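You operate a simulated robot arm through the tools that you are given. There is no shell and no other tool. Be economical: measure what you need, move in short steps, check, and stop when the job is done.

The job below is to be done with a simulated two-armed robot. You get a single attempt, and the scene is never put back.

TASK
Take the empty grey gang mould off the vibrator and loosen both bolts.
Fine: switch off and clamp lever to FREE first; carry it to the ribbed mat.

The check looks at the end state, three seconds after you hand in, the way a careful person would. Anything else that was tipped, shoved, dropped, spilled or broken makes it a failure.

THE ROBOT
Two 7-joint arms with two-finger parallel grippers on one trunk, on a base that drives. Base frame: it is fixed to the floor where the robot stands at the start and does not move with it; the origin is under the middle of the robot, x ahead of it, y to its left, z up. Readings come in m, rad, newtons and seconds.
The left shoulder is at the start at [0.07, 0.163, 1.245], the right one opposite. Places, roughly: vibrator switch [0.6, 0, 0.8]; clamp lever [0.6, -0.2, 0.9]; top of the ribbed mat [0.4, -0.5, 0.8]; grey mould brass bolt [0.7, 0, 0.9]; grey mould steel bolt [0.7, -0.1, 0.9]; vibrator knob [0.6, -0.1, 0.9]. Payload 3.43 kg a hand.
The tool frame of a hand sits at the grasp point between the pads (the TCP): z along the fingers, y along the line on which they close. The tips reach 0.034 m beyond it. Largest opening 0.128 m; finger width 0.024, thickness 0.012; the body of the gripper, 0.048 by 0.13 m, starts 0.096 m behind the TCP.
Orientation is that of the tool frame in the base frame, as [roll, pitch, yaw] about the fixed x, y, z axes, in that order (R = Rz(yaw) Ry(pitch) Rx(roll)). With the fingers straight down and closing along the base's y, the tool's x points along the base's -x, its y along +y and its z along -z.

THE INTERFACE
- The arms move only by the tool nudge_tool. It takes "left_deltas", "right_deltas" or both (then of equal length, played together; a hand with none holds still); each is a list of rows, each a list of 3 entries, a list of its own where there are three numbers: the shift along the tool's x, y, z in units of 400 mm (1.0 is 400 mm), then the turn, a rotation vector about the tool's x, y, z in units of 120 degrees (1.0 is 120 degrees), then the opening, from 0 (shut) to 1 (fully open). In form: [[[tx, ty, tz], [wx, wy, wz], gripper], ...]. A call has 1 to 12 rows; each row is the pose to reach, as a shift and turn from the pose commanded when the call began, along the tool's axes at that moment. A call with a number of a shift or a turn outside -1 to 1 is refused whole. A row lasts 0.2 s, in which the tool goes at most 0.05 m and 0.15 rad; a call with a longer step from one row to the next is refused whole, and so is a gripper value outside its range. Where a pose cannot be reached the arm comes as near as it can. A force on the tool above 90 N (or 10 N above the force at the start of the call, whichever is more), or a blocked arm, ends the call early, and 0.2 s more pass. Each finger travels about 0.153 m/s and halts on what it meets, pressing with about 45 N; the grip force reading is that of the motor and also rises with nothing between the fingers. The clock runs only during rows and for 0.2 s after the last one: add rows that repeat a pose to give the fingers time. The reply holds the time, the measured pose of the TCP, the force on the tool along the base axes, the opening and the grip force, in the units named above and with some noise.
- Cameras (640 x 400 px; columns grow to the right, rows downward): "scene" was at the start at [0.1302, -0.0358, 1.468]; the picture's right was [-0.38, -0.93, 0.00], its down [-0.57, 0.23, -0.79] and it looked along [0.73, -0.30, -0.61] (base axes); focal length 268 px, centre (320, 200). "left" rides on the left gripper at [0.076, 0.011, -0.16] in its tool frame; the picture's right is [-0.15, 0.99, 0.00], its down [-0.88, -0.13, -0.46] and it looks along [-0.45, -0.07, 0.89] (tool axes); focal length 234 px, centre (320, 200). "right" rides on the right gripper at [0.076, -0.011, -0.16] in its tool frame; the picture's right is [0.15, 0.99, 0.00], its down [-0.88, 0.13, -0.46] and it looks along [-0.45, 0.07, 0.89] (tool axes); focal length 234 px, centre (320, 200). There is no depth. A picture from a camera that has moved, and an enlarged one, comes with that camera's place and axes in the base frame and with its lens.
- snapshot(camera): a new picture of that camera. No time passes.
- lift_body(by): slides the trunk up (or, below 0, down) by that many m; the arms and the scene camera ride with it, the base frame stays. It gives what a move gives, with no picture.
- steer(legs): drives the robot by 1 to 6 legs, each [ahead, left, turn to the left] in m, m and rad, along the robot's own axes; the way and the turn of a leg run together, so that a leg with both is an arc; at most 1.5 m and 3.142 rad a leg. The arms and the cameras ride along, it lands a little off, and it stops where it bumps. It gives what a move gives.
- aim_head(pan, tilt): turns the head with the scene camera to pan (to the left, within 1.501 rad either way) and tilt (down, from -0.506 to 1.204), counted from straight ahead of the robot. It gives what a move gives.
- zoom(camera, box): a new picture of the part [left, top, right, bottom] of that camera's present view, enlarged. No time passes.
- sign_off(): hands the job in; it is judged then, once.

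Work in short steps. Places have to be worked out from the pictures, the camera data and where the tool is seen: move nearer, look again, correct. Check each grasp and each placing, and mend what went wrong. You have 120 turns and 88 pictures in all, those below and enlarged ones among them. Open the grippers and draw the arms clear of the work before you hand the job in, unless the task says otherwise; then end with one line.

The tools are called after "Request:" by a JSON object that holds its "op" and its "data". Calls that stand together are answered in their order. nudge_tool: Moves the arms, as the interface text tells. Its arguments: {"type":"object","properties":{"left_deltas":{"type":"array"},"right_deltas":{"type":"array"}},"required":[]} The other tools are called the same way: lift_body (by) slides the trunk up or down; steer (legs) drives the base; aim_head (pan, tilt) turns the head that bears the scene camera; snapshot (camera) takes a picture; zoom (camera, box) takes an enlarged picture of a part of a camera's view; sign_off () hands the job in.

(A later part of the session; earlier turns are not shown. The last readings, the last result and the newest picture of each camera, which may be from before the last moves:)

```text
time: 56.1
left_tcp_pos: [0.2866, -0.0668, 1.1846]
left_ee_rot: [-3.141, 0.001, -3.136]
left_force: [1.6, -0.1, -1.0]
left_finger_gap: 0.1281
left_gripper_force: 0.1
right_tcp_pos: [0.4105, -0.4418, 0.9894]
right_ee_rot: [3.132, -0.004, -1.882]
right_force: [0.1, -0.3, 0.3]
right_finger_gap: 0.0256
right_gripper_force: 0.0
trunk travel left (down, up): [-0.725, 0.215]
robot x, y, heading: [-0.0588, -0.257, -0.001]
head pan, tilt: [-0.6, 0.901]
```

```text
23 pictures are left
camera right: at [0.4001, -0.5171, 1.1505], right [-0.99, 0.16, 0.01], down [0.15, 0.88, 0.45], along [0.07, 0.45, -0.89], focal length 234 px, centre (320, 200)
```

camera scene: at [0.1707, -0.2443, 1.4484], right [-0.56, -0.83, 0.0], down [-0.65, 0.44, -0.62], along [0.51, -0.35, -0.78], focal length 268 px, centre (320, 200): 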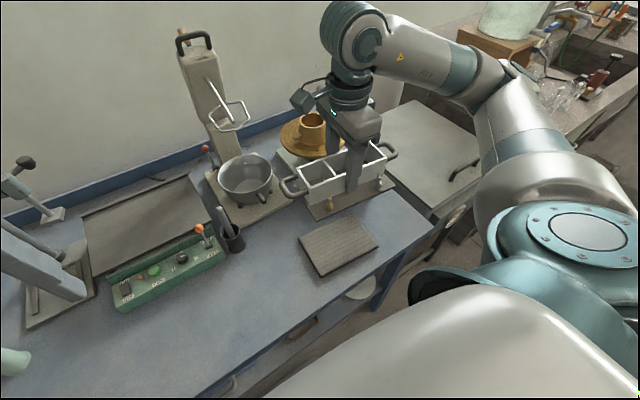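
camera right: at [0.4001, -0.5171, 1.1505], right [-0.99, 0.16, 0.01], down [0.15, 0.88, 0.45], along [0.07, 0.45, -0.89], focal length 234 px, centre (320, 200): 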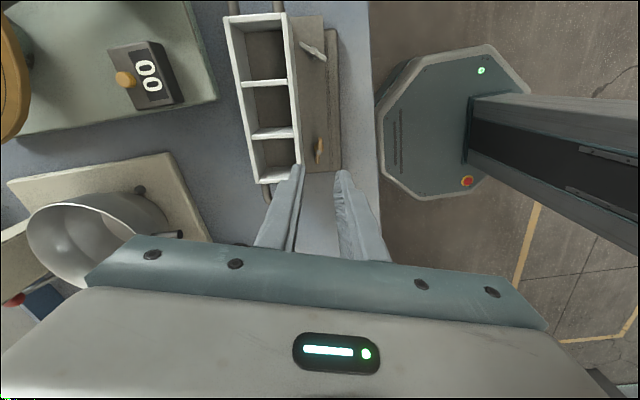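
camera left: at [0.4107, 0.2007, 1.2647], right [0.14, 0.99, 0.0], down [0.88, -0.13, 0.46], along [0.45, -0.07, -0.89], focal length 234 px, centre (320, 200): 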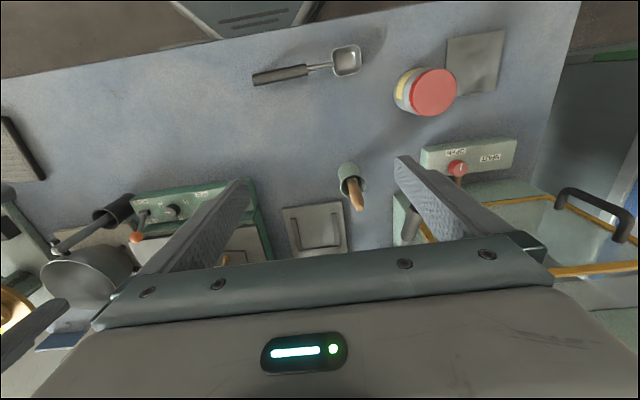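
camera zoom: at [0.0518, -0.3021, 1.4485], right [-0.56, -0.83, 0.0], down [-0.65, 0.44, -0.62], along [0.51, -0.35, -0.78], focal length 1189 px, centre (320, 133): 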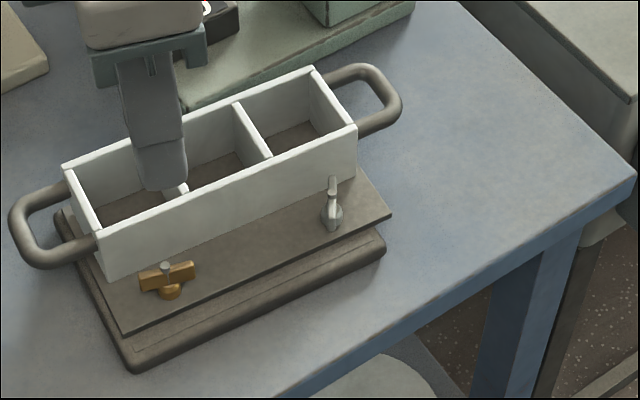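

The brass wing has turned (now parallel to the wall) and the mould sits well. Now the steel bolt at ≈[0.402,-0.544]: I move there and rotate the hand back clockwise at this safe height.

Request:
{"op": "nudge_tool", "data": {"right_deltas": [[[0.06, -0.01, 0], [0, 0, 0.065], 0.2], [[0.12, -0.02, 0], [0, 0, 0.13], 0.2], [[0.18, -0.03, 0], [0, 0, 0.195], 0.2], [[0.241, -0.0355, 0], [0, 0, 0.26], 0.2], [[0.241, -0.0355, 0], [0, 0, 0.325], 0.2], [[0.241, -0.0355, 0], [0, 0, 0.39], 0.2], [[0.241, -0.0355, 0], [0, 0, 0.455], 0.2], [[0.241, -0.0355, 0], [0, 0, 0.52], 0.2], [[0.241, -0.0355, 0], [0, 0, 0.585], 0.2], [[0.241, -0.0355, 0], [0, 0, 0.65], 0.2], [[0.241, -0.0355, 0], [0, 0, 0.715], 0.2], [[0.241, -0.0355, 0], [0, 0, 0.78], 0.2]]}}

Request:
{"op": "nudge_tool", "data": {"right_deltas": [[[0, 0, 0.02], [0, 0, 0.065], 0.2], [[0, 0, 0.06], [0, 0, 0.125], 0.2], [[0, 0, 0.1], [0, 0, 0.155], 0.2], [[0, 0, 0.11], [0, 0, 0.155], 0.2]]}}

Request:
{"op": "zoom", "data": {"camera": "right", "box": [220, 80, 420, 220]}}

```text
time: 58.8
left_tcp_pos: [0.286, -0.0675, 1.1842]
left_ee_rot: [-3.141, 0.0, -3.137]
left_force: [-0.1, -0.4, -0.3]
left_finger_gap: 0.128
left_gripper_force: 0.0
right_tcp_pos: [0.3952, -0.5382, 0.9904]
right_ee_rot: [-3.139, -0.006, 2.765]
right_force: [0.4, 0.5, 0.4]
right_finger_gap: 0.0254
right_gripper_force: 0.0
trunk travel left (down, up): [-0.725, 0.215]
robot x, y, heading: [-0.0618, -0.258, 0.006]
head pan, tilt: [-0.6, 0.901]
```

```text
time: 59.8
left_tcp_pos: [0.285, -0.0676, 1.1851]
left_ee_rot: [-3.141, 0.001, -3.139]
left_force: [-0.1, 0.0, 0.3]
left_finger_gap: 0.1274
left_gripper_force: 0.1
right_tcp_pos: [0.3929, -0.5376, 0.9466]
right_ee_rot: [-3.134, -0.006, 2.44]
right_force: [0.1, 0.7, 0.0]
right_finger_gap: 0.0257
right_gripper_force: 0.2
trunk travel left (down, up): [-0.725, 0.215]
robot x, y, heading: [-0.0614, -0.2573, 0.001]
head pan, tilt: [-0.6, 0.901]
```

```text
2.86 times, centred on (320, 150) of right
camera zoom: at [0.3311, -0.4977, 1.1073], right [0.53, 0.85, -0.01], down [0.76, -0.47, 0.45], along [0.38, -0.24, -0.89], focal length 669 px, centre (320, 343)
```

zoom: 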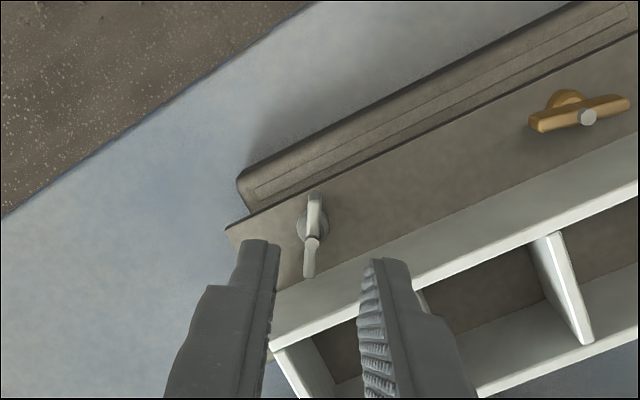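

Stud is 10 mm along tool −x and centred in y, same as the working brass grasp. I descend to TCP z≈0.871.

Request:
{"op": "nudge_tool", "data": {"right_deltas": [[[0, 0.002, 0.07], [0, 0, 0], 0.2], [[0, 0.002, 0.13], [0, 0, 0], 0.2], [[0, 0.002, 0.16], [0, 0, 0], 0.2], [[0, 0.002, 0.187], [0, 0, 0], 0.2], [[0, 0.002, 0.187], [0, 0, 0], 0.2]]}}

Request:
{"op": "zoom", "data": {"camera": "right", "box": [220, 80, 420, 220]}}

```text
time: 61.0
left_tcp_pos: [0.2867, -0.0676, 1.1861]
left_ee_rot: [-3.141, -0.001, -3.138]
left_force: [-0.6, 0.6, 0.9]
left_finger_gap: 0.1279
left_gripper_force: 0.0
right_tcp_pos: [0.3949, -0.5361, 0.8722]
right_ee_rot: [-3.135, -0.007, 2.442]
right_force: [-0.2, 0.6, 0.2]
right_finger_gap: 0.0253
right_gripper_force: 0.0
trunk travel left (down, up): [-0.725, 0.215]
robot x, y, heading: [-0.0601, -0.2598, -0.0]
head pan, tilt: [-0.6, 0.901]
```

```text
2.86 times, centred on (320, 150) of right
camera zoom: at [0.3315, -0.4966, 1.0321], right [0.52, 0.85, -0.01], down [0.76, -0.47, 0.45], along [0.38, -0.24, -0.89], focal length 669 px, centre (320, 343)
```

zoom: 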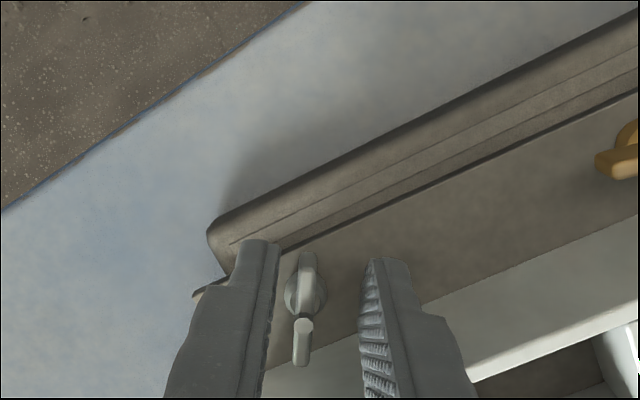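

The bar is ~4 mm toward the left finger; I shift and close.

Request:
{"op": "nudge_tool", "data": {"right_deltas": [[[0, -0.0105, 0], [0, 0, 0], 0.2], [[0, -0.0105, 0], [0, 0, 0], 0.2], [[0, -0.0105, 0], [0, 0, 0], 0.1], [[0, -0.0105, 0], [0, 0, 0], 0.0], [[0, -0.0105, 0], [0, 0, 0], 0.0]]}}

Request:
{"op": "zoom", "data": {"camera": "right", "box": [220, 80, 420, 220]}}

```text
time: 62.1
left_tcp_pos: [0.2873, -0.0676, 1.1844]
left_ee_rot: [-3.141, -0.003, -3.138]
left_force: [-0.3, 0.0, 0.4]
left_finger_gap: 0.1279
left_gripper_force: 0.2
right_tcp_pos: [0.3927, -0.5391, 0.8714]
right_ee_rot: [-3.134, -0.008, 2.445]
right_force: [2.2, 2.8, 0.0]
right_finger_gap: 0.0051
right_gripper_force: 39.8
trunk travel left (down, up): [-0.725, 0.215]
robot x, y, heading: [-0.0602, -0.2537, -0.0]
head pan, tilt: [-0.6, 0.901]
```

```text
2.86 times, centred on (320, 150) of right
camera zoom: at [0.3288, -0.4993, 1.0327], right [0.52, 0.85, -0.01], down [0.76, -0.47, 0.45], along [0.38, -0.24, -0.89], focal length 669 px, centre (320, 343)
```

zoom: 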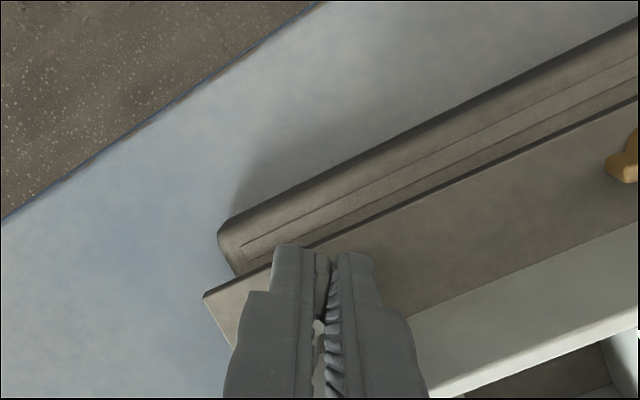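

Steel bar gripped (gap 5 mm). I turn it counter-clockwise 96° about its axis.

Request:
{"op": "nudge_tool", "data": {"right_deltas": [[[-0.0002, -0.0033, 0], [0, 0, -0.0667], 0], [[-0.0009, -0.0065, 0], [0, 0, -0.1333], 0], [[-0.0021, -0.0097, 0], [0, 0, -0.2], 0], [[-0.0036, -0.0126, 0], [0, 0, -0.2667], 0], [[-0.0056, -0.0153, 0], [0, 0, -0.3333], 0], [[-0.0079, -0.0176, 0], [0, 0, -0.4], 0], [[-0.0105, -0.0197, 0], [0, 0, -0.4667], 0], [[-0.0133, -0.0213, 0], [0, 0, -0.5333], 0], [[-0.0164, -0.0226, 0], [0, 0, -0.6], 0], [[-0.0196, -0.0234, 0], [0, 0, -0.6667], 0], [[-0.0229, -0.0237, 0], [0, 0, -0.7333], 0], [[-0.0229, -0.0237, 0], [0, 0, -0.7333], 0]]}}

Request:
{"op": "zoom", "data": {"camera": "scene", "box": [260, 170, 380, 260]}}

```text
time: 64.8
left_tcp_pos: [0.2867, -0.0682, 1.1847]
left_ee_rot: [-3.141, -0.001, -3.138]
left_force: [-0.6, -0.5, -0.4]
left_finger_gap: 0.1279
left_gripper_force: 0.1
right_tcp_pos: [0.3938, -0.5537, 0.871]
right_ee_rot: [3.138, -0.007, -2.303]
right_force: [8.5, -4.9, 16.8]
right_finger_gap: 0.0051
right_gripper_force: 39.7
trunk travel left (down, up): [-0.725, 0.215]
robot x, y, heading: [-0.0605, -0.2571, 0.003]
head pan, tilt: [-0.6, 0.901]
```

```text
4.44 times, centred on (320, 215) of scene
camera zoom: at [0.0516, -0.3018, 1.4487], right [-0.56, -0.83, 0.0], down [-0.65, 0.44, -0.62], along [0.51, -0.35, -0.78], focal length 1189 px, centre (320, 133)
```

zoom: 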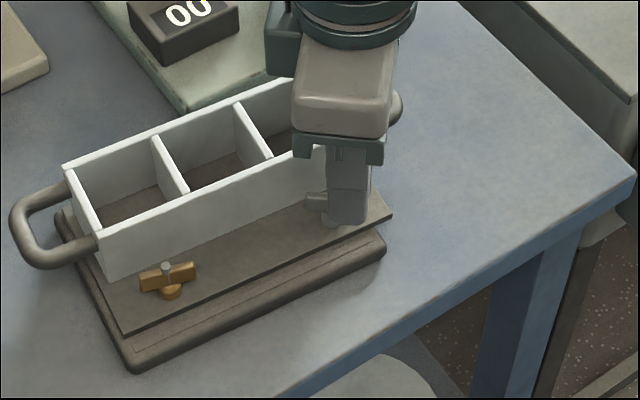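

Turned 88° so far; an upward push of 17 N suggests the nut rises, so I ease 1.5 mm up and add 24°.

Request:
{"op": "nudge_tool", "data": {"right_deltas": [[[-0.0002, -0.0033, -0.002], [0, 0, -0.0667], 0], [[-0.0009, -0.0065, -0.004], [0, 0, -0.1333], 0], [[-0.0021, -0.0097, -0.004], [0, 0, -0.2], 0], [[-0.0021, -0.0097, -0.004], [0, 0, -0.2], 0]]}}

```text
time: 65.8
left_tcp_pos: [0.2858, -0.057, 1.1828]
left_ee_rot: [-3.135, 0.002, -3.135]
left_force: [-0.1, 1.3, -0.2]
left_finger_gap: 0.1278
left_gripper_force: 0.2
right_tcp_pos: [0.3891, -0.5379, 0.8717]
right_ee_rot: [3.134, -0.012, -1.886]
right_force: [2.4, -9.6, -7.3]
right_finger_gap: 0.0052
right_gripper_force: 39.1
right hand out of reach, approached as far as the arm can: row 2, 3, 4
trunk travel left (down, up): [-0.725, 0.215]
robot x, y, heading: [-0.0609, -0.2585, 0.003]
head pan, tilt: [-0.6, 0.901]
```

The arm hit a limit and the hand shifted ~15 mm in +y; I look before releasing.

Request:
{"op": "zoom", "data": {"camera": "scene", "box": [260, 170, 380, 260]}}

```text
4.44 times, centred on (320, 215) of scene
camera zoom: at [0.05, -0.2914, 1.4484], right [-0.56, -0.83, 0.0], down [-0.65, 0.44, -0.62], along [0.52, -0.35, -0.78], focal length 1189 px, centre (320, 133)
```

zoom: 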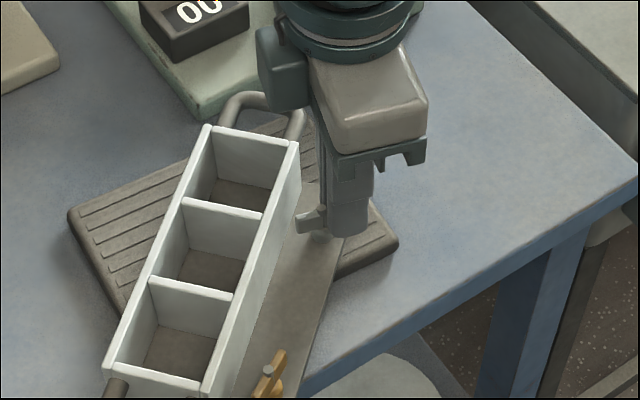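

The bolt evidently hit its stop and the mould swung round with the hand. I check from the right camera how it sits before releasing.

Request:
{"op": "snapshot", "data": {"camera": "right"}}

Request:
{"op": "snapshot", "data": {"camera": "scene"}}

```text
17 pictures are left
camera right: at [0.3779, -0.6128, 1.0324], right [-0.99, 0.17, 0.01], down [0.15, 0.88, 0.45], along [0.07, 0.44, -0.9], focal length 234 px, centre (320, 200)
```

right: 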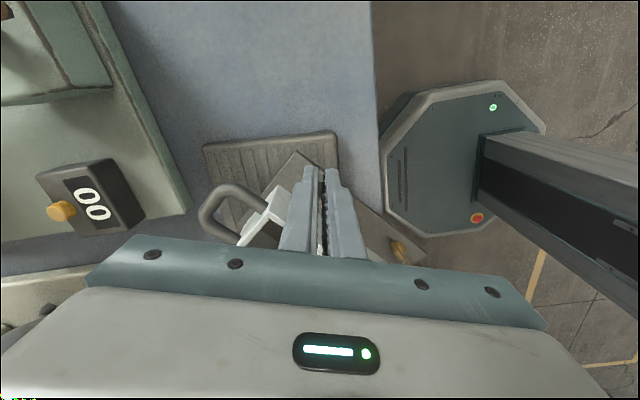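

```text
16 pictures are left
camera scene: at [0.05, -0.2914, 1.4484], right [-0.56, -0.83, 0.0], down [-0.65, 0.44, -0.62], along [0.52, -0.35, -0.78], focal length 268 px, centre (320, 200)
```

scene: 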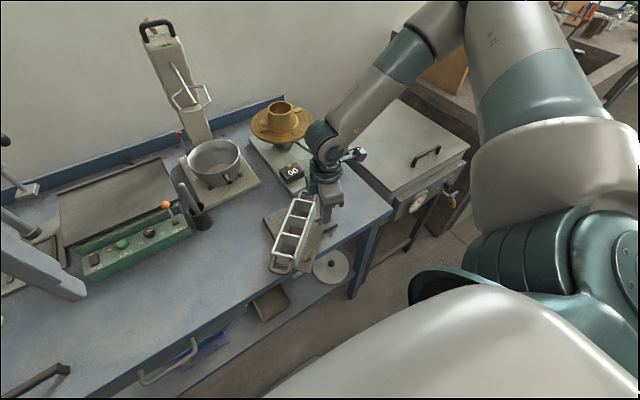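

The mould has swung ~47° about the steel bolt; its centre is near the mat's front edge and the brass end overhangs the table edge. Before releasing, I bring the left hand to support its free-end handle (≈[0.317,-0.36]), closing along the mould's length.

Request:
{"op": "nudge_tool", "data": {"left_deltas": [[[-0.01, -0.09, 0.0], [0, 0, -0.04], 0.8], [[-0.02, -0.18, 0.02], [0, 0, -0.08], 0.6], [[-0.03, -0.27, 0.07], [0, 0, -0.13], 0.5], [[-0.04, -0.36, 0.12], [0, 0, -0.18], 0.5], [[-0.05, -0.45, 0.18], [0, 0, -0.23], 0.5], [[-0.06, -0.54, 0.24], [0, 0, -0.28], 0.5], [[-0.07, -0.63, 0.3], [0, 0, -0.31], 0.5], [[-0.078, -0.7, 0.36], [0, 0, -0.337], 0.5], [[-0.078, -0.757, 0.4], [0, 0, -0.337], 0.5], [[-0.078, -0.757, 0.4], [0, 0, -0.337], 0.5]]}}

Request:
{"op": "snapshot", "data": {"camera": "left"}}

```text
time: 68.0
left_tcp_pos: [0.32, -0.3709, 1.0249]
left_ee_rot: [-3.141, 0.0, -2.432]
left_force: [-0.6, -0.4, 0.5]
left_finger_gap: 0.0641
left_gripper_force: 0.0
right_tcp_pos: [0.3908, -0.5481, 0.8713]
right_ee_rot: [3.137, -0.006, -1.889]
right_force: [-0.5, 0.3, -11.4]
right_finger_gap: 0.0056
right_gripper_force: 40.1
trunk travel left (down, up): [-0.725, 0.215]
robot x, y, heading: [-0.0605, -0.2571, 0.003]
head pan, tilt: [-0.6, 0.901]
```

```text
15 pictures are left
camera left: at [0.2553, -0.4109, 1.1836], right [-0.53, 0.85, 0.0], down [0.75, 0.48, 0.46], along [0.39, 0.24, -0.89], focal length 234 px, centre (320, 200)
```

left: 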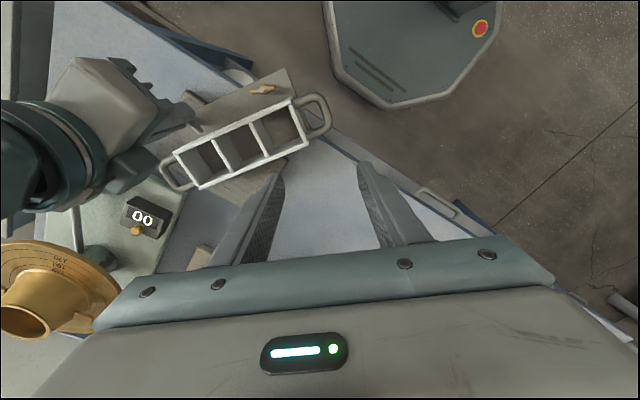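

The right hand reads −11.4 N: it is carrying the whole mould by the steel bar (my small lift raised it off the mat, so it swung). So I can lift ~12 mm and swing it back. First the lift and a check.

Request:
{"op": "nudge_tool", "data": {"right_deltas": [[[0, 0, -0.01], [0, 0, 0], 0], [[0, 0, -0.02], [0, 0, 0], 0], [[0, 0, -0.03], [0, 0, 0], 0], [[0, 0, -0.03], [0, 0, 0], 0]]}}

Request:
{"op": "zoom", "data": {"camera": "scene", "box": [250, 160, 390, 290]}}

```text
time: 69.0
left_tcp_pos: [0.3196, -0.3716, 1.0251]
left_ee_rot: [3.141, 0.0, -2.433]
left_force: [0.0, 0.6, -0.2]
left_finger_gap: 0.064
left_gripper_force: 0.0
right_tcp_pos: [0.3891, -0.5454, 0.881]
right_ee_rot: [3.14, -0.005, -1.888]
right_force: [0.3, 0.4, -11.9]
right_finger_gap: 0.0053
right_gripper_force: 39.4
right hand out of reach, approached as far as the arm can: row 3, 4
trunk travel left (down, up): [-0.725, 0.215]
robot x, y, heading: [-0.0598, -0.2597, 0.004]
head pan, tilt: [-0.6, 0.901]
```

```text
3.08 times, centred on (320, 225) of scene
camera zoom: at [0.0528, -0.3026, 1.4484], right [-0.56, -0.83, 0.0], down [-0.65, 0.44, -0.62], along [0.51, -0.35, -0.78], focal length 823 px, centre (320, 123)
```

zoom: 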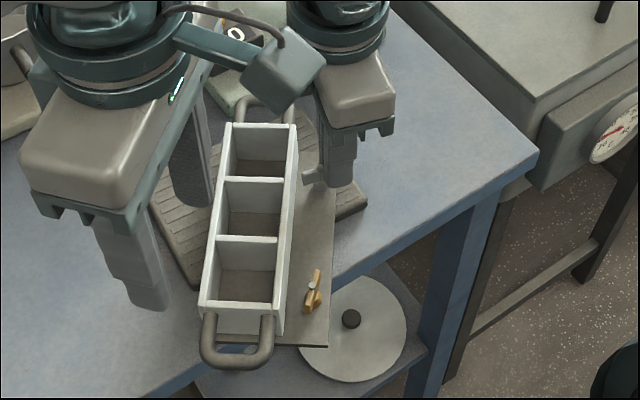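

The mould hangs level from the steel bar but has pivoted a bit more (now ~59°). The best fix: the left hand takes the free-end handle rod (≈[0.288,-0.389,0.86]) and swings the mould back while the right holds the bar, which also keeps loosening the bolt. I line the left hand up above that rod.

Request:
{"op": "nudge_tool", "data": {"left_deltas": [[[0.044, 0.009, 0.0], [0, 0, -0.05], 0.5], [[0.088, 0.0185, 0.04], [0, 0, -0.0975], 0.5], [[0.088, 0.0185, 0.1], [0, 0, -0.0975], 0.5], [[0.088, 0.0185, 0.16], [0, 0, -0.0975], 0.5], [[0.088, 0.0185, 0.16], [0, 0, -0.0975], 0.5]]}}

Request:
{"op": "snapshot", "data": {"camera": "left"}}

```text
time: 70.2
left_tcp_pos: [0.2875, -0.3883, 0.9614]
left_ee_rot: [-3.141, 0.001, -2.227]
left_force: [-0.2, 0.6, -0.5]
left_finger_gap: 0.064
left_gripper_force: 0.1
right_tcp_pos: [0.3899, -0.5456, 0.8798]
right_ee_rot: [3.138, -0.006, -1.889]
right_force: [-0.6, 0.8, -12.4]
right_finger_gap: 0.0057
right_gripper_force: 39.4
trunk travel left (down, up): [-0.725, 0.215]
robot x, y, heading: [-0.0628, -0.2574, 0.006]
head pan, tilt: [-0.6, 0.901]
```

```text
13 pictures are left
camera left: at [0.2338, -0.4404, 1.1201], right [-0.69, 0.72, 0.0], down [0.64, 0.62, 0.46], along [0.33, 0.32, -0.89], focal length 234 px, centre (320, 200)
```

left: 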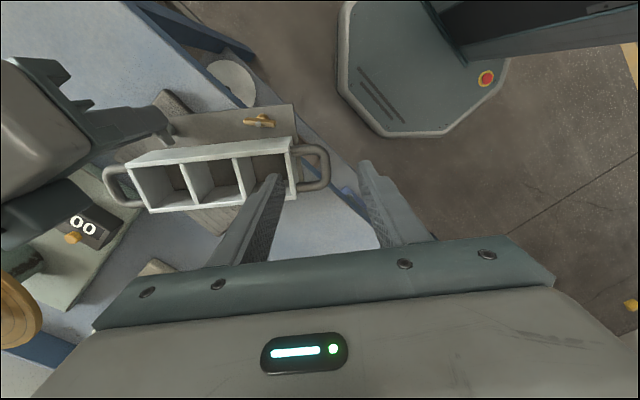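

The handle's outer rod is in line with the fingers, ~15 mm off along tool x. I shift, narrow the opening to 30 mm, descend partway and zoom.

Request:
{"op": "nudge_tool", "data": {"left_deltas": [[[-0.02, 0, 0.03], [0, 0, 0], 0.35], [[-0.037, 0, 0.07], [0, 0, 0], 0.25], [[-0.037, 0, 0.1], [0, 0, 0], 0.25], [[-0.037, 0, 0.1], [0, 0, 0], 0.25]]}}

Request:
{"op": "zoom", "data": {"camera": "left", "box": [220, 90, 420, 220]}}

```text
time: 71.2
left_tcp_pos: [0.2959, -0.3767, 0.921]
left_ee_rot: [-3.141, 0.0, -2.226]
left_force: [-0.3, 0.6, 0.0]
left_finger_gap: 0.032
left_gripper_force: 0.1
right_tcp_pos: [0.3892, -0.5457, 0.8805]
right_ee_rot: [3.139, -0.006, -1.887]
right_force: [-1.1, 0.3, -12.6]
right_finger_gap: 0.005
right_gripper_force: 39.3
trunk travel left (down, up): [-0.725, 0.215]
robot x, y, heading: [-0.0601, -0.2578, -0.001]
head pan, tilt: [-0.6, 0.901]
```

```text
3.08 times, centred on (320, 155) of left
camera zoom: at [0.2424, -0.429, 1.08], right [-0.69, 0.72, 0.0], down [0.64, 0.62, 0.46], along [0.33, 0.32, -0.89], focal length 720 px, centre (320, 338)
```

zoom: 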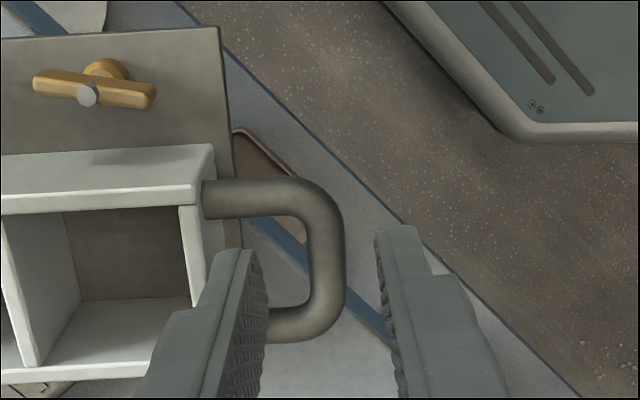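

Mould is steady. The rod needs a 9 mm shift in tool −x; then I descend till the tips are at rod level and check force.

Request:
{"op": "nudge_tool", "data": {"left_deltas": [[[-0.022, 0, 0.0], [0, 0, 0], 0.25], [[-0.022, 0, 0.04], [0, 0, 0], 0.25], [[-0.022, 0, 0.075], [0, 0, 0], 0.25], [[-0.022, 0, 0.075], [0, 0, 0], 0.25]]}}

Request:
{"op": "zoom", "data": {"camera": "left", "box": [220, 90, 420, 220]}}

```text
time: 72.2
left_tcp_pos: [0.3024, -0.3685, 0.8901]
left_ee_rot: [3.14, 0.001, -2.229]
left_force: [-0.7, -0.2, 0.1]
left_finger_gap: 0.0321
left_gripper_force: 0.1
right_tcp_pos: [0.3886, -0.5456, 0.8808]
right_ee_rot: [3.138, -0.005, -1.889]
right_force: [0.0, 0.1, -11.7]
right_finger_gap: 0.0055
right_gripper_force: 39.8
trunk travel left (down, up): [-0.725, 0.215]
robot x, y, heading: [-0.0582, -0.2557, 0.004]
head pan, tilt: [-0.6, 0.901]
```

```text
3.08 times, centred on (320, 155) of left
camera zoom: at [0.248, -0.4214, 1.0494], right [-0.69, 0.72, 0.0], down [0.64, 0.62, 0.46], along [0.33, 0.32, -0.89], focal length 720 px, centre (320, 338)
```

zoom: 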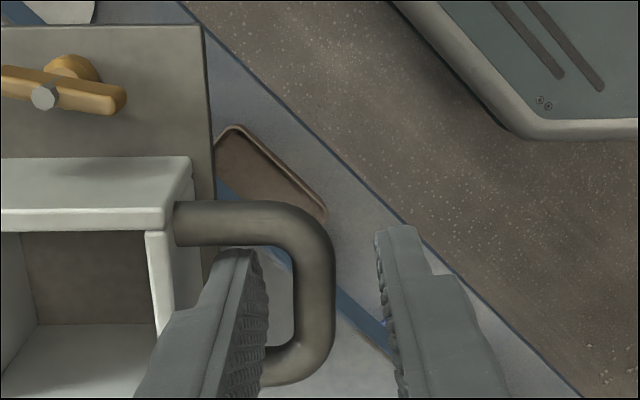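

Need a further ~6 mm in −x and 4 mm in −y for the finger to enter the loop centrally; then I descend 18 mm and check force.

Request:
{"op": "nudge_tool", "data": {"left_deltas": [[[-0.015, -0.009, 0.0], [0, 0, 0], 0.25], [[-0.015, -0.009, 0.0], [0, 0, 0], 0.25], [[-0.015, -0.009, 0.02], [0, 0, 0], 0.25], [[-0.015, -0.009, 0.04], [0, 0, 0], 0.25], [[-0.015, -0.009, 0.05], [0, 0, 0], 0.25]]}}

Request:
{"op": "zoom", "data": {"camera": "left", "box": [220, 90, 420, 220]}}

```text
time: 73.3
left_tcp_pos: [0.3076, -0.3672, 0.8703]
left_ee_rot: [-3.139, 0.0, -2.228]
left_force: [-0.8, -0.7, -0.6]
left_finger_gap: 0.0319
left_gripper_force: 0.1
right_tcp_pos: [0.3886, -0.5461, 0.8809]
right_ee_rot: [3.138, -0.004, -1.889]
right_force: [0.2, -0.3, -11.3]
right_finger_gap: 0.0051
right_gripper_force: 39.8
trunk travel left (down, up): [-0.725, 0.215]
robot x, y, heading: [-0.0605, -0.2564, -0.001]
head pan, tilt: [-0.6, 0.901]
```

```text
3.08 times, centred on (320, 155) of left
camera zoom: at [0.2542, -0.4193, 1.0293], right [-0.69, 0.72, 0.0], down [0.64, 0.62, 0.46], along [0.33, 0.32, -0.89], focal length 720 px, centre (320, 338)
```

zoom: 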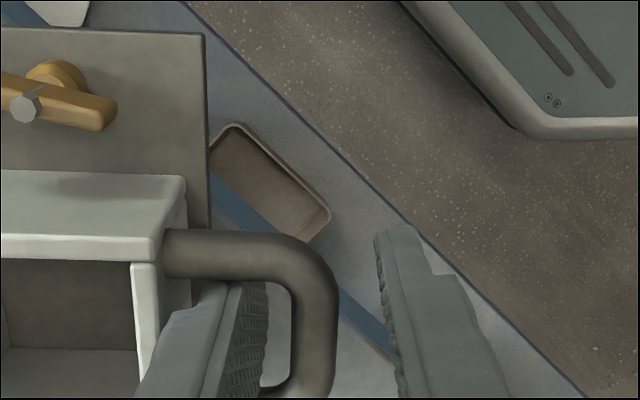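

The inner finger is in the loop with no contact. I close on the rod.

Request:
{"op": "nudge_tool", "data": {"left_deltas": [[[0, 0, 0], [0, 0, 0], 0.15], [[0, 0, 0], [0, 0, 0], 0.05], [[0, 0, 0], [0, 0, 0], 0.0], [[0, 0, 0], [0, 0, 0], 0.0]]}}

```text
time: 74.3
left_tcp_pos: [0.3069, -0.3667, 0.8711]
left_ee_rot: [3.139, -0.003, -2.231]
left_force: [-10.3, 3.5, 0.3]
left_finger_gap: 0.0145
left_gripper_force: 44.6
right_tcp_pos: [0.3901, -0.5466, 0.8812]
right_ee_rot: [3.141, -0.004, -1.89]
right_force: [9.9, -4.6, -11.1]
right_finger_gap: 0.0055
right_gripper_force: 39.7
trunk travel left (down, up): [-0.725, 0.215]
robot x, y, heading: [-0.0635, -0.2539, 0.003]
head pan, tilt: [-0.6, 0.901]
```

Rod gripped (14.5 mm). Geometry from the two grips: pivot ≈[0.392,-0.537], handle ≈[0.307,-0.367], so the mould needs ~49.5° clockwise. I swing the left hand on that arc, first 16.5°, with the right hand holding.

Request:
{"op": "nudge_tool", "data": {"left_deltas": [[[-0.02, -0.011, 0], [0, 0, 0.0229], 0], [[-0.04, -0.022, 0], [0, 0, 0.0458], 0], [[-0.0775, -0.047, 0], [0, 0, 0.0917], 0], [[-0.1125, -0.076, 0], [0, 0, 0.1375], 0], [[-0.1125, -0.076, 0], [0, 0, 0.1375], 0]]}}

Request:
{"op": "zoom", "data": {"camera": "scene", "box": [250, 160, 390, 290]}}

```text
time: 75.5
left_tcp_pos: [0.3608, -0.35, 0.8697]
left_ee_rot: [3.141, 0.003, -2.516]
left_force: [-9.7, 19.5, -0.4]
left_finger_gap: 0.0153
left_gripper_force: 44.9
right_tcp_pos: [0.3893, -0.5472, 0.8815]
right_ee_rot: [3.138, -0.007, -1.89]
right_force: [9.6, -18.5, -4.8]
right_finger_gap: 0.0051
right_gripper_force: 39.4
trunk travel left (down, up): [-0.725, 0.215]
robot x, y, heading: [-0.0612, -0.2548, -0.0]
head pan, tilt: [-0.6, 0.901]
```

```text
3.08 times, centred on (320, 225) of scene
camera zoom: at [0.0525, -0.3027, 1.4484], right [-0.56, -0.83, 0.0], down [-0.65, 0.44, -0.62], along [0.51, -0.35, -0.78], focal length 823 px, centre (320, 123)
```

zoom: 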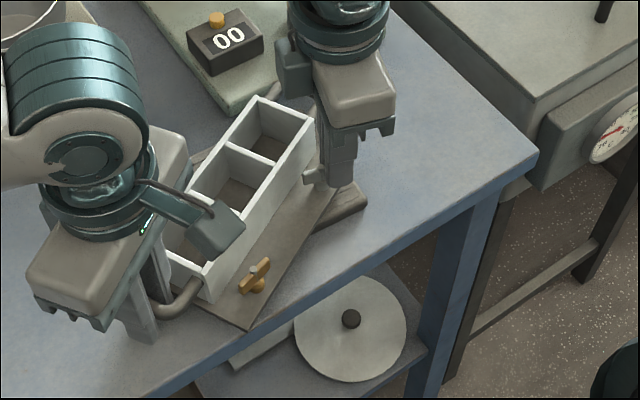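

The mould follows properly. A 19 N squeeze between the hands says the radius is ~3 mm larger; I add that and swing the remaining 33°.

Request:
{"op": "nudge_tool", "data": {"left_deltas": [[[-0.0438, -0.0153, 0], [0, 0, 0.0458], 0], [[-0.0822, -0.0412, 0], [0, 0, 0.0917], 0], [[-0.1179, -0.0708, 0], [0, 0, 0.1375], 0], [[-0.1507, -0.1034, 0], [0, 0, 0.1833], 0], [[-0.18, -0.1392, 0], [0, 0, 0.2292], 0], [[-0.2057, -0.1775, 0], [0, 0, 0.275], 0], [[-0.2057, -0.1775, 0], [0, 0, 0.275], 0]]}}

Request:
{"op": "zoom", "data": {"camera": "scene", "box": [250, 160, 390, 290]}}

```text
time: 77.2
left_tcp_pos: [0.4694, -0.3612, 0.8702]
left_ee_rot: [3.14, 0.001, -3.093]
left_force: [-6.8, 3.1, 0.3]
left_finger_gap: 0.0152
left_gripper_force: 45.3
right_tcp_pos: [0.3899, -0.5455, 0.8816]
right_ee_rot: [3.139, -0.003, -1.891]
right_force: [6.3, -3.2, -1.9]
right_finger_gap: 0.0055
right_gripper_force: 39.8
trunk travel left (down, up): [-0.725, 0.215]
robot x, y, heading: [-0.0605, -0.254, 0.002]
head pan, tilt: [-0.6, 0.901]
```

```text
3.08 times, centred on (320, 225) of scene
camera zoom: at [0.0526, -0.3023, 1.4484], right [-0.56, -0.83, 0.0], down [-0.65, 0.44, -0.62], along [0.51, -0.35, -0.78], focal length 823 px, centre (320, 123)
```

zoom: 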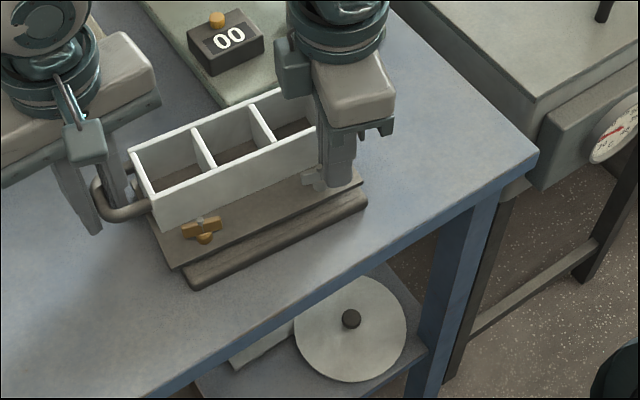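

The mould is parallel to the mat again, and the bolt has been further loosened by holding the bar. I lower both hands ~9 mm to seat it.

Request:
{"op": "nudge_tool", "data": {"left_deltas": [[[0, 0, 0.008], [0, 0, 0], 0], [[0, 0, 0.016], [0, 0, 0], 0], [[0, 0, 0.022], [0, 0, 0], 0], [[0, 0, 0.022], [0, 0, 0], 0]], "right_deltas": [[[0, 0, 0.008], [0, 0, 0], 0], [[0, 0, 0.016], [0, 0, 0], 0], [[0, 0, 0.022], [0, 0, 0], 0], [[0, 0, 0.022], [0, 0, 0], 0]]}}

```text
time: 78.2
left_tcp_pos: [0.4686, -0.3608, 0.8632]
left_ee_rot: [-3.14, -0.002, -3.092]
left_force: [-6.8, -2.8, 0.2]
left_finger_gap: 0.0153
left_gripper_force: 44.5
right_tcp_pos: [0.3892, -0.5453, 0.8721]
right_ee_rot: [3.135, -0.005, -1.884]
right_force: [8.0, 3.6, -4.0]
right_finger_gap: 0.0053
right_gripper_force: 39.6
trunk travel left (down, up): [-0.725, 0.215]
robot x, y, heading: [-0.063, -0.2557, -0.002]
head pan, tilt: [-0.6, 0.901]
```

Mostly resting on the mat now. I release the right hand with a tiny opening and lift it straight up, left still holding the handle.

Request:
{"op": "nudge_tool", "data": {"right_deltas": [[[0, 0, 0], [0, 0, 0], 0.08], [[0, 0, 0], [0, 0, 0], 0.08], [[0, 0, -0.05], [0, 0, 0], 0.08], [[0, 0, -0.12], [0, 0, 0], 0.08], [[0, 0, -0.22], [0, 0, 0], 0.1], [[0, 0, -0.32], [0, 0, 0], 0.1], [[0, 0, -0.32], [0, 0, 0], 0.1]]}}

Request:
{"op": "zoom", "data": {"camera": "scene", "box": [250, 160, 390, 290]}}

```text
time: 79.8
left_tcp_pos: [0.4678, -0.3585, 0.8622]
left_ee_rot: [3.141, 0.002, -3.092]
left_force: [-2.2, 0.8, 5.0]
left_finger_gap: 0.0116
left_gripper_force: 45.5
right_tcp_pos: [0.3659, -0.5208, 0.9773]
right_ee_rot: [3.141, -0.004, -1.891]
right_force: [0.6, 0.6, 0.9]
right_finger_gap: 0.0127
right_gripper_force: 0.0
right hand out of reach, approached as far as the arm can: row 3, 4, 5, 6, 7
trunk travel left (down, up): [-0.725, 0.215]
robot x, y, heading: [-0.0566, -0.2599, 0.001]
head pan, tilt: [-0.6, 0.901]
```

```text
3.08 times, centred on (320, 225) of scene
camera zoom: at [0.0506, -0.3017, 1.4487], right [-0.56, -0.83, 0.0], down [-0.65, 0.44, -0.62], along [0.51, -0.35, -0.78], focal length 823 px, centre (320, 123)
```

zoom: 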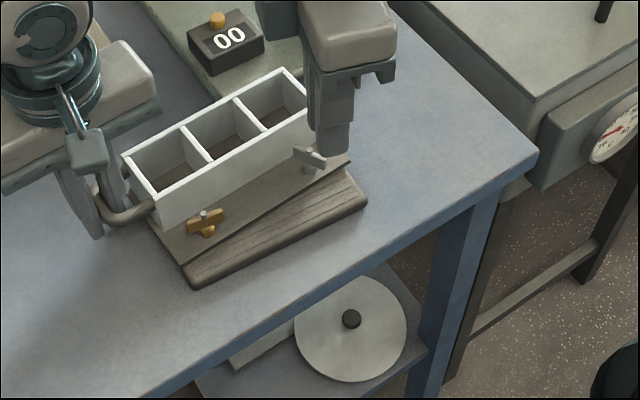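

The right hand came away with a slight sideways drag; the mould is on the mat but turned ~8° and ~1 cm toward +y. I use the left grip to slide the handle +14 mm x, −10 mm y with 8° clockwise.

Request:
{"op": "nudge_tool", "data": {"left_deltas": [[[-0.012, -0.008, -0.003], [0, 0, 0.022], 0], [[-0.024, -0.017, -0.003], [0, 0, 0.045], 0], [[-0.035, -0.026, -0.003], [0, 0, 0.067], 0], [[-0.035, -0.026, -0.003], [0, 0, 0.067], 0]]}}

Request:
{"op": "zoom", "data": {"camera": "scene", "box": [250, 160, 390, 290]}}

```text
time: 80.8
left_tcp_pos: [0.4832, -0.3679, 0.8622]
left_ee_rot: [3.14, 0.004, 3.051]
left_force: [2.6, 10.4, 1.5]
left_finger_gap: 0.0118
left_gripper_force: 45.1
right_tcp_pos: [0.3676, -0.5201, 0.9765]
right_ee_rot: [3.14, -0.007, -1.89]
right_force: [0.8, 0.2, -0.3]
right_finger_gap: 0.013
right_gripper_force: 0.0
trunk travel left (down, up): [-0.725, 0.215]
robot x, y, heading: [-0.0608, -0.2542, 0.001]
head pan, tilt: [-0.6, 0.901]
```

```text
3.08 times, centred on (320, 225) of scene
camera zoom: at [0.0519, -0.3007, 1.4485], right [-0.56, -0.83, 0.0], down [-0.65, 0.44, -0.62], along [0.51, -0.35, -0.78], focal length 823 px, centre (320, 123)
```

zoom: 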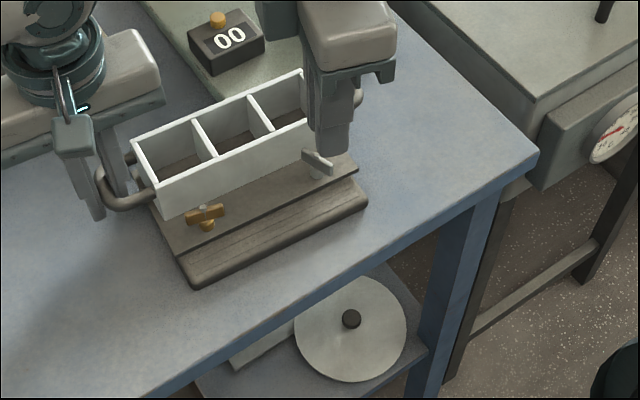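

Now parallel and well on the mat. I release the left hand's grip and lift straight up.

Request:
{"op": "nudge_tool", "data": {"left_deltas": [[[0, 0.003, 0], [0, 0, 0], 0.1], [[0, 0.003, 0], [0, 0, 0], 0.22], [[0, 0.003, 0], [0, 0, 0], 0.22], [[0, 0.003, -0.04], [0, 0, 0], 0.22], [[0, 0.003, -0.12], [0, 0, 0], 0.22], [[0, 0.003, -0.22], [0, 0, 0], 0.22], [[0, 0.003, -0.32], [0, 0, 0], 0.22], [[0, 0.003, -0.42], [0, 0, 0], 0.22], [[0, 0.003, -0.42], [0, 0, 0], 0.22]]}}

```text
time: 82.8
left_tcp_pos: [0.4831, -0.3655, 1.0304]
left_ee_rot: [-3.141, 0.0, 3.051]
left_force: [0.1, -0.6, -0.5]
left_finger_gap: 0.0283
left_gripper_force: 0.0
right_tcp_pos: [0.3664, -0.521, 0.9759]
right_ee_rot: [3.14, -0.004, -1.889]
right_force: [0.0, 0.3, -0.2]
right_finger_gap: 0.0128
right_gripper_force: 0.0
trunk travel left (down, up): [-0.725, 0.215]
robot x, y, heading: [-0.0575, -0.2542, 0.006]
head pan, tilt: [-0.6, 0.901]
```

Both hands free. I draw both arms up and away, unwinding the right wrist.

Request:
{"op": "nudge_tool", "data": {"left_deltas": [[[0.03, 0.09, -0.04], [0, 0, 0], 0.22], [[0.07, 0.18, -0.08], [0, 0, 0], 0.22], [[0.11, 0.27, -0.12], [0, 0, 0], 0.22], [[0.15, 0.36, -0.16], [0, 0, 0], 0.3], [[0.19, 0.45, -0.2], [0, 0, 0], 0.4], [[0.2, 0.54, -0.24], [0, 0, 0], 0.5], [[0.2, 0.6, -0.28], [0, 0, 0], 0.5]], "right_deltas": [[[0, 0, -0.03], [0, 0, 0.06], 0.1], [[0, 0, -0.07], [0, 0, 0.12], 0.1], [[0, 0, -0.12], [0, 0, 0.18], 0.1], [[0, 0, -0.17], [0, 0, 0.24], 0.2], [[0, 0, -0.22], [0, 0, 0.3], 0.3], [[0, 0, -0.27], [0, 0, 0.36], 0.4], [[0, 0, -0.3], [0, 0, 0.42], 0.5]]}}

Request:
{"op": "snapshot", "data": {"camera": "scene"}}

Request:
{"op": "zoom", "data": {"camera": "scene", "box": [260, 170, 380, 270]}}

```text
time: 84.3
left_tcp_pos: [0.4257, -0.1199, 1.1421]
left_ee_rot: [3.14, 0.0, 3.051]
left_force: [0.8, -0.2, -0.8]
left_finger_gap: 0.0641
left_gripper_force: 0.1
right_tcp_pos: [0.3657, -0.521, 1.0986]
right_ee_rot: [3.14, -0.009, -2.768]
right_force: [0.4, -1.1, -0.4]
right_finger_gap: 0.064
right_gripper_force: 0.0
trunk travel left (down, up): [-0.725, 0.215]
robot x, y, heading: [-0.0605, -0.2574, 0.003]
head pan, tilt: [-0.6, 0.901]
```

```text
5 pictures are left
camera scene: at [0.0514, -0.3015, 1.4486], right [-0.56, -0.83, 0.0], down [-0.65, 0.44, -0.62], along [0.51, -0.35, -0.78], focal length 268 px, centre (320, 200)
```

scene: 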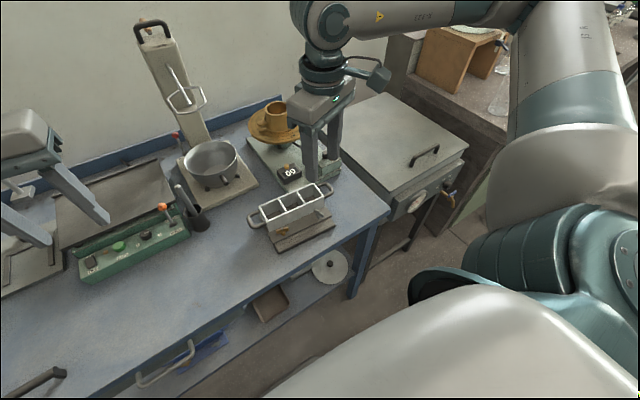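

```text
4.00 times, centred on (320, 220) of scene
camera zoom: at [0.0514, -0.3015, 1.4486], right [-0.56, -0.83, 0.0], down [-0.65, 0.44, -0.62], along [0.51, -0.35, -0.78], focal length 1070 px, centre (320, 120)
```

zoom: 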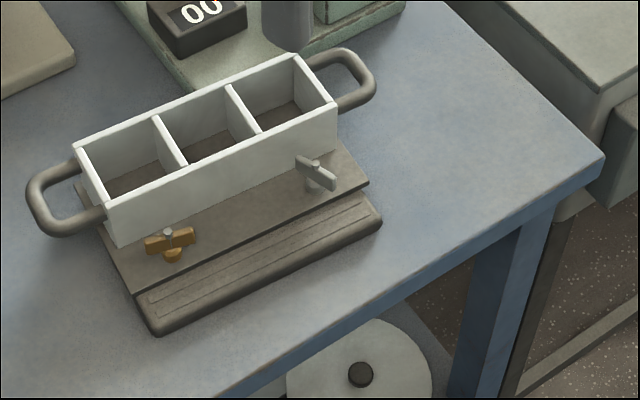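

Both bolts are off the original angle: brass is turned ~114°, but the steel bar reads only ~50° — it was turned back during the rescue. I want it looser, so I strafe the base right 0.10 m to give the right wrist the range it had at the brass bolt.

Request:
{"op": "steer", "data": {"legs": [[0, -0.1, 0]]}}

```text
time: 85.5
left_tcp_pos: [0.4262, -0.22, 1.1422]
left_ee_rot: [-3.141, 0.0, 3.049]
left_force: [0.0, -0.4, 0.7]
left_finger_gap: 0.064
left_gripper_force: 0.0
right_tcp_pos: [0.3671, -0.6207, 1.0976]
right_ee_rot: [3.14, -0.009, -2.765]
right_force: [-0.3, 0.4, 0.0]
right_finger_gap: 0.0639
right_gripper_force: 0.0
trunk travel left (down, up): [-0.725, 0.215]
robot x, y, heading: [-0.0598, -0.3576, -0.0]
head pan, tilt: [-0.6, 0.901]
```

Now hover over the steel bar with yaw ≈191°, z≈0.945.

Request:
{"op": "nudge_tool", "data": {"right_deltas": [[[-0.06, 0.05, 0.03], [0, 0, 0.04], 0.4], [[-0.12, 0.1, 0.08], [0, 0, 0.088], 0.3], [[-0.161, 0.138, 0.16], [0, 0, 0.088], 0.2], [[-0.161, 0.138, 0.26], [0, 0, 0.088], 0.2], [[-0.161, 0.138, 0.34], [0, 0, 0.088], 0.2], [[-0.161, 0.138, 0.3815], [0, 0, 0.088], 0.2], [[-0.161, 0.138, 0.3815], [0, 0, 0.088], 0.2]]}}

Request:
{"op": "zoom", "data": {"camera": "right", "box": [220, 80, 420, 220]}}

```text
time: 87.1
left_tcp_pos: [0.4254, -0.2208, 1.1428]
left_ee_rot: [3.141, 0.0, 3.052]
left_force: [0.5, -0.5, -1.0]
left_finger_gap: 0.0642
left_gripper_force: 0.0
right_tcp_pos: [0.4059, -0.5462, 0.9428]
right_ee_rot: [3.142, -0.01, -2.951]
right_force: [0.0, -0.9, -0.1]
right_finger_gap: 0.0255
right_gripper_force: 0.1
trunk travel left (down, up): [-0.725, 0.215]
robot x, y, heading: [-0.0595, -0.3549, 0.006]
head pan, tilt: [-0.6, 0.901]
```

```text
2.86 times, centred on (320, 150) of right
camera zoom: at [0.3349, -0.5714, 1.1044], right [-0.33, 0.94, 0.0], down [0.84, 0.3, 0.45], along [0.42, 0.15, -0.89], focal length 669 px, centre (320, 343)
```

zoom: 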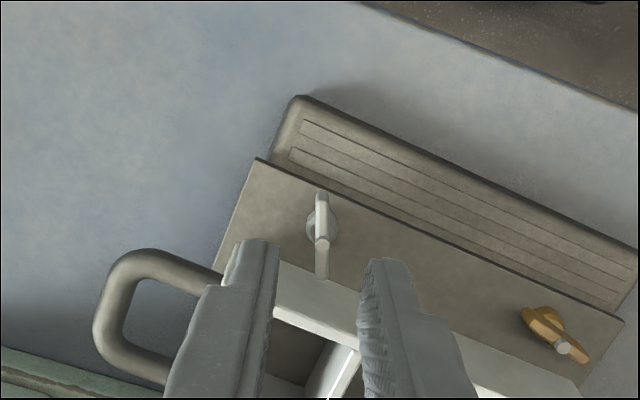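

The bar is aligned with the tool and the stud lies exactly where the earlier good grasp had it. I descend and close.

Request:
{"op": "nudge_tool", "data": {"right_deltas": [[[0, 0, 0.07], [0, 0, 0], 0.2], [[0, 0, 0.12], [0, 0, 0], 0.2], [[0, 0, 0.155], [0, 0, 0], 0.2], [[0, 0, 0.182], [0, 0, 0], 0.2], [[0, 0, 0.182], [0, 0, 0], 0.2], [[0, 0, 0.182], [0, 0, 0], 0.1], [[0, 0, 0.182], [0, 0, 0], 0.0], [[0, 0, 0.182], [0, 0, 0], 0.0]]}}

```text
time: 88.9
left_tcp_pos: [0.4262, -0.2196, 1.1421]
left_ee_rot: [-3.14, 0.001, 3.052]
left_force: [0.1, -0.2, 0.8]
left_finger_gap: 0.0642
left_gripper_force: 0.0
right_tcp_pos: [0.4049, -0.5456, 0.8709]
right_ee_rot: [3.142, -0.008, -2.949]
right_force: [-0.7, 5.4, 0.0]
right_finger_gap: 0.0051
right_gripper_force: 39.4
trunk travel left (down, up): [-0.725, 0.215]
robot x, y, heading: [-0.0589, -0.3566, 0.007]
head pan, tilt: [-0.6, 0.901]
```

Gripped again (5 mm). I turn it counter-clockwise 56° without lifting.

Request:
{"op": "nudge_tool", "data": {"right_deltas": [[[-0.0002, -0.0033, 0], [0, 0, -0.0667], 0], [[-0.0009, -0.0065, 0], [0, 0, -0.1333], 0], [[-0.0021, -0.0097, 0], [0, 0, -0.2], 0], [[-0.0036, -0.0126, 0], [0, 0, -0.2667], 0], [[-0.0056, -0.0153, 0], [0, 0, -0.3333], 0], [[-0.0079, -0.0176, 0], [0, 0, -0.4], 0], [[-0.0105, -0.0197, 0], [0, 0, -0.4667], 0], [[-0.0105, -0.0197, 0], [0, 0, -0.4667], 0]]}}

Request:
{"op": "zoom", "data": {"camera": "scene", "box": [260, 140, 400, 250]}}

```text
time: 90.7
left_tcp_pos: [0.4265, -0.2194, 1.1422]
left_ee_rot: [-3.139, 0.0, 3.053]
left_force: [0.6, 0.7, -0.6]
left_finger_gap: 0.0639
left_gripper_force: 0.1
right_tcp_pos: [0.4105, -0.5526, 0.8718]
right_ee_rot: [3.134, -0.005, -1.97]
right_force: [1.3, 7.2, 6.3]
right_finger_gap: 0.0052
right_gripper_force: 39.8
trunk travel left (down, up): [-0.725, 0.215]
robot x, y, heading: [-0.0605, -0.3566, 0.0]
head pan, tilt: [-0.6, 0.901]
```

```text
3.64 times, centred on (330, 195) of scene
camera zoom: at [0.0517, -0.4005, 1.4486], right [-0.56, -0.83, 0.0], down [-0.65, 0.44, -0.62], along [0.51, -0.35, -0.78], focal length 973 px, centre (284, 218)
```

zoom: 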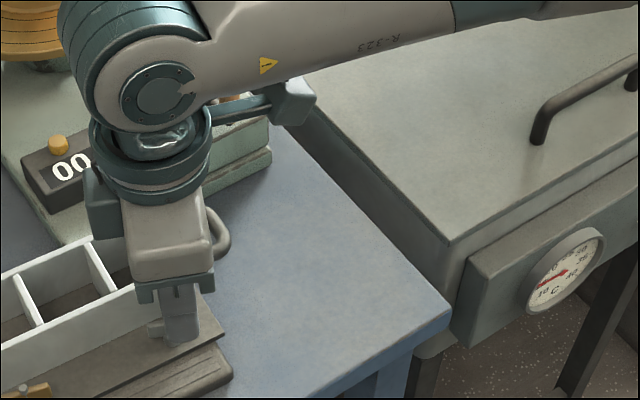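

Turned without moving the mould. I release with a small opening and lift straight up, first 3 cm.

Request:
{"op": "nudge_tool", "data": {"right_deltas": [[[0, 0, 0], [0, 0, 0], 0.08], [[0, 0, 0], [0, 0, 0], 0.08], [[0, 0, -0.03], [0, 0, 0], 0.08], [[0, 0, -0.08], [0, 0, 0], 0.08]]}}

```text
time: 91.7
left_tcp_pos: [0.4261, -0.221, 1.1423]
left_ee_rot: [-3.141, 0.0, 3.052]
left_force: [-0.5, -0.9, 0.1]
left_finger_gap: 0.0641
left_gripper_force: 0.0
right_tcp_pos: [0.4098, -0.5525, 0.9022]
right_ee_rot: [3.134, -0.005, -1.973]
right_force: [-0.7, -0.6, 0.5]
right_finger_gap: 0.0102
right_gripper_force: 0.1
trunk travel left (down, up): [-0.725, 0.215]
robot x, y, heading: [-0.0646, -0.3603, -0.0]
head pan, tilt: [-0.6, 0.901]
```

Clean straight lift. I continue up to z≈1.1 and unwind the wrist, then move aside to -y and look.

Request:
{"op": "nudge_tool", "data": {"right_deltas": [[[0, 0, -0.1], [0, 0, 0], 0.1], [[0, 0, -0.2], [0, 0, 0], 0.2], [[0, 0, -0.3], [0, 0, 0.06], 0.3], [[0, 0, -0.4], [0, 0, 0.12], 0.4], [[0.06, 0, -0.48], [0, 0, 0.18], 0.5], [[0.14, 0, -0.52], [0, 0, 0.24], 0.6], [[0.22, 0, -0.52], [0, 0, 0.3], 0.6]]}}

Request:
{"op": "zoom", "data": {"camera": "scene", "box": [210, 150, 350, 260]}}

```text
time: 93.3
left_tcp_pos: [0.4257, -0.2215, 1.1429]
left_ee_rot: [3.141, 0.001, 3.051]
left_force: [-0.6, -0.5, 0.3]
left_finger_gap: 0.064
left_gripper_force: 0.0
right_tcp_pos: [0.377, -0.6329, 1.111]
right_ee_rot: [3.137, -0.006, -2.602]
right_force: [0.1, -0.8, 0.8]
right_finger_gap: 0.0769
right_gripper_force: 0.0
trunk travel left (down, up): [-0.725, 0.215]
robot x, y, heading: [-0.0626, -0.3558, -0.0]
head pan, tilt: [-0.6, 0.901]
```

```text
3.64 times, centred on (280, 205) of scene
camera zoom: at [0.0509, -0.4032, 1.4486], right [-0.56, -0.83, 0.0], down [-0.65, 0.44, -0.62], along [0.51, -0.35, -0.78], focal length 973 px, centre (466, 182)
```

zoom: 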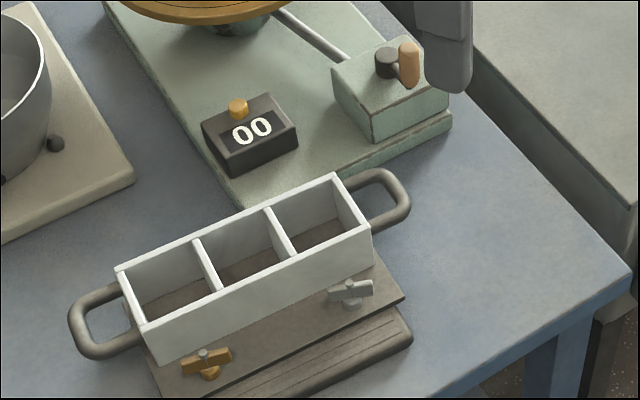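

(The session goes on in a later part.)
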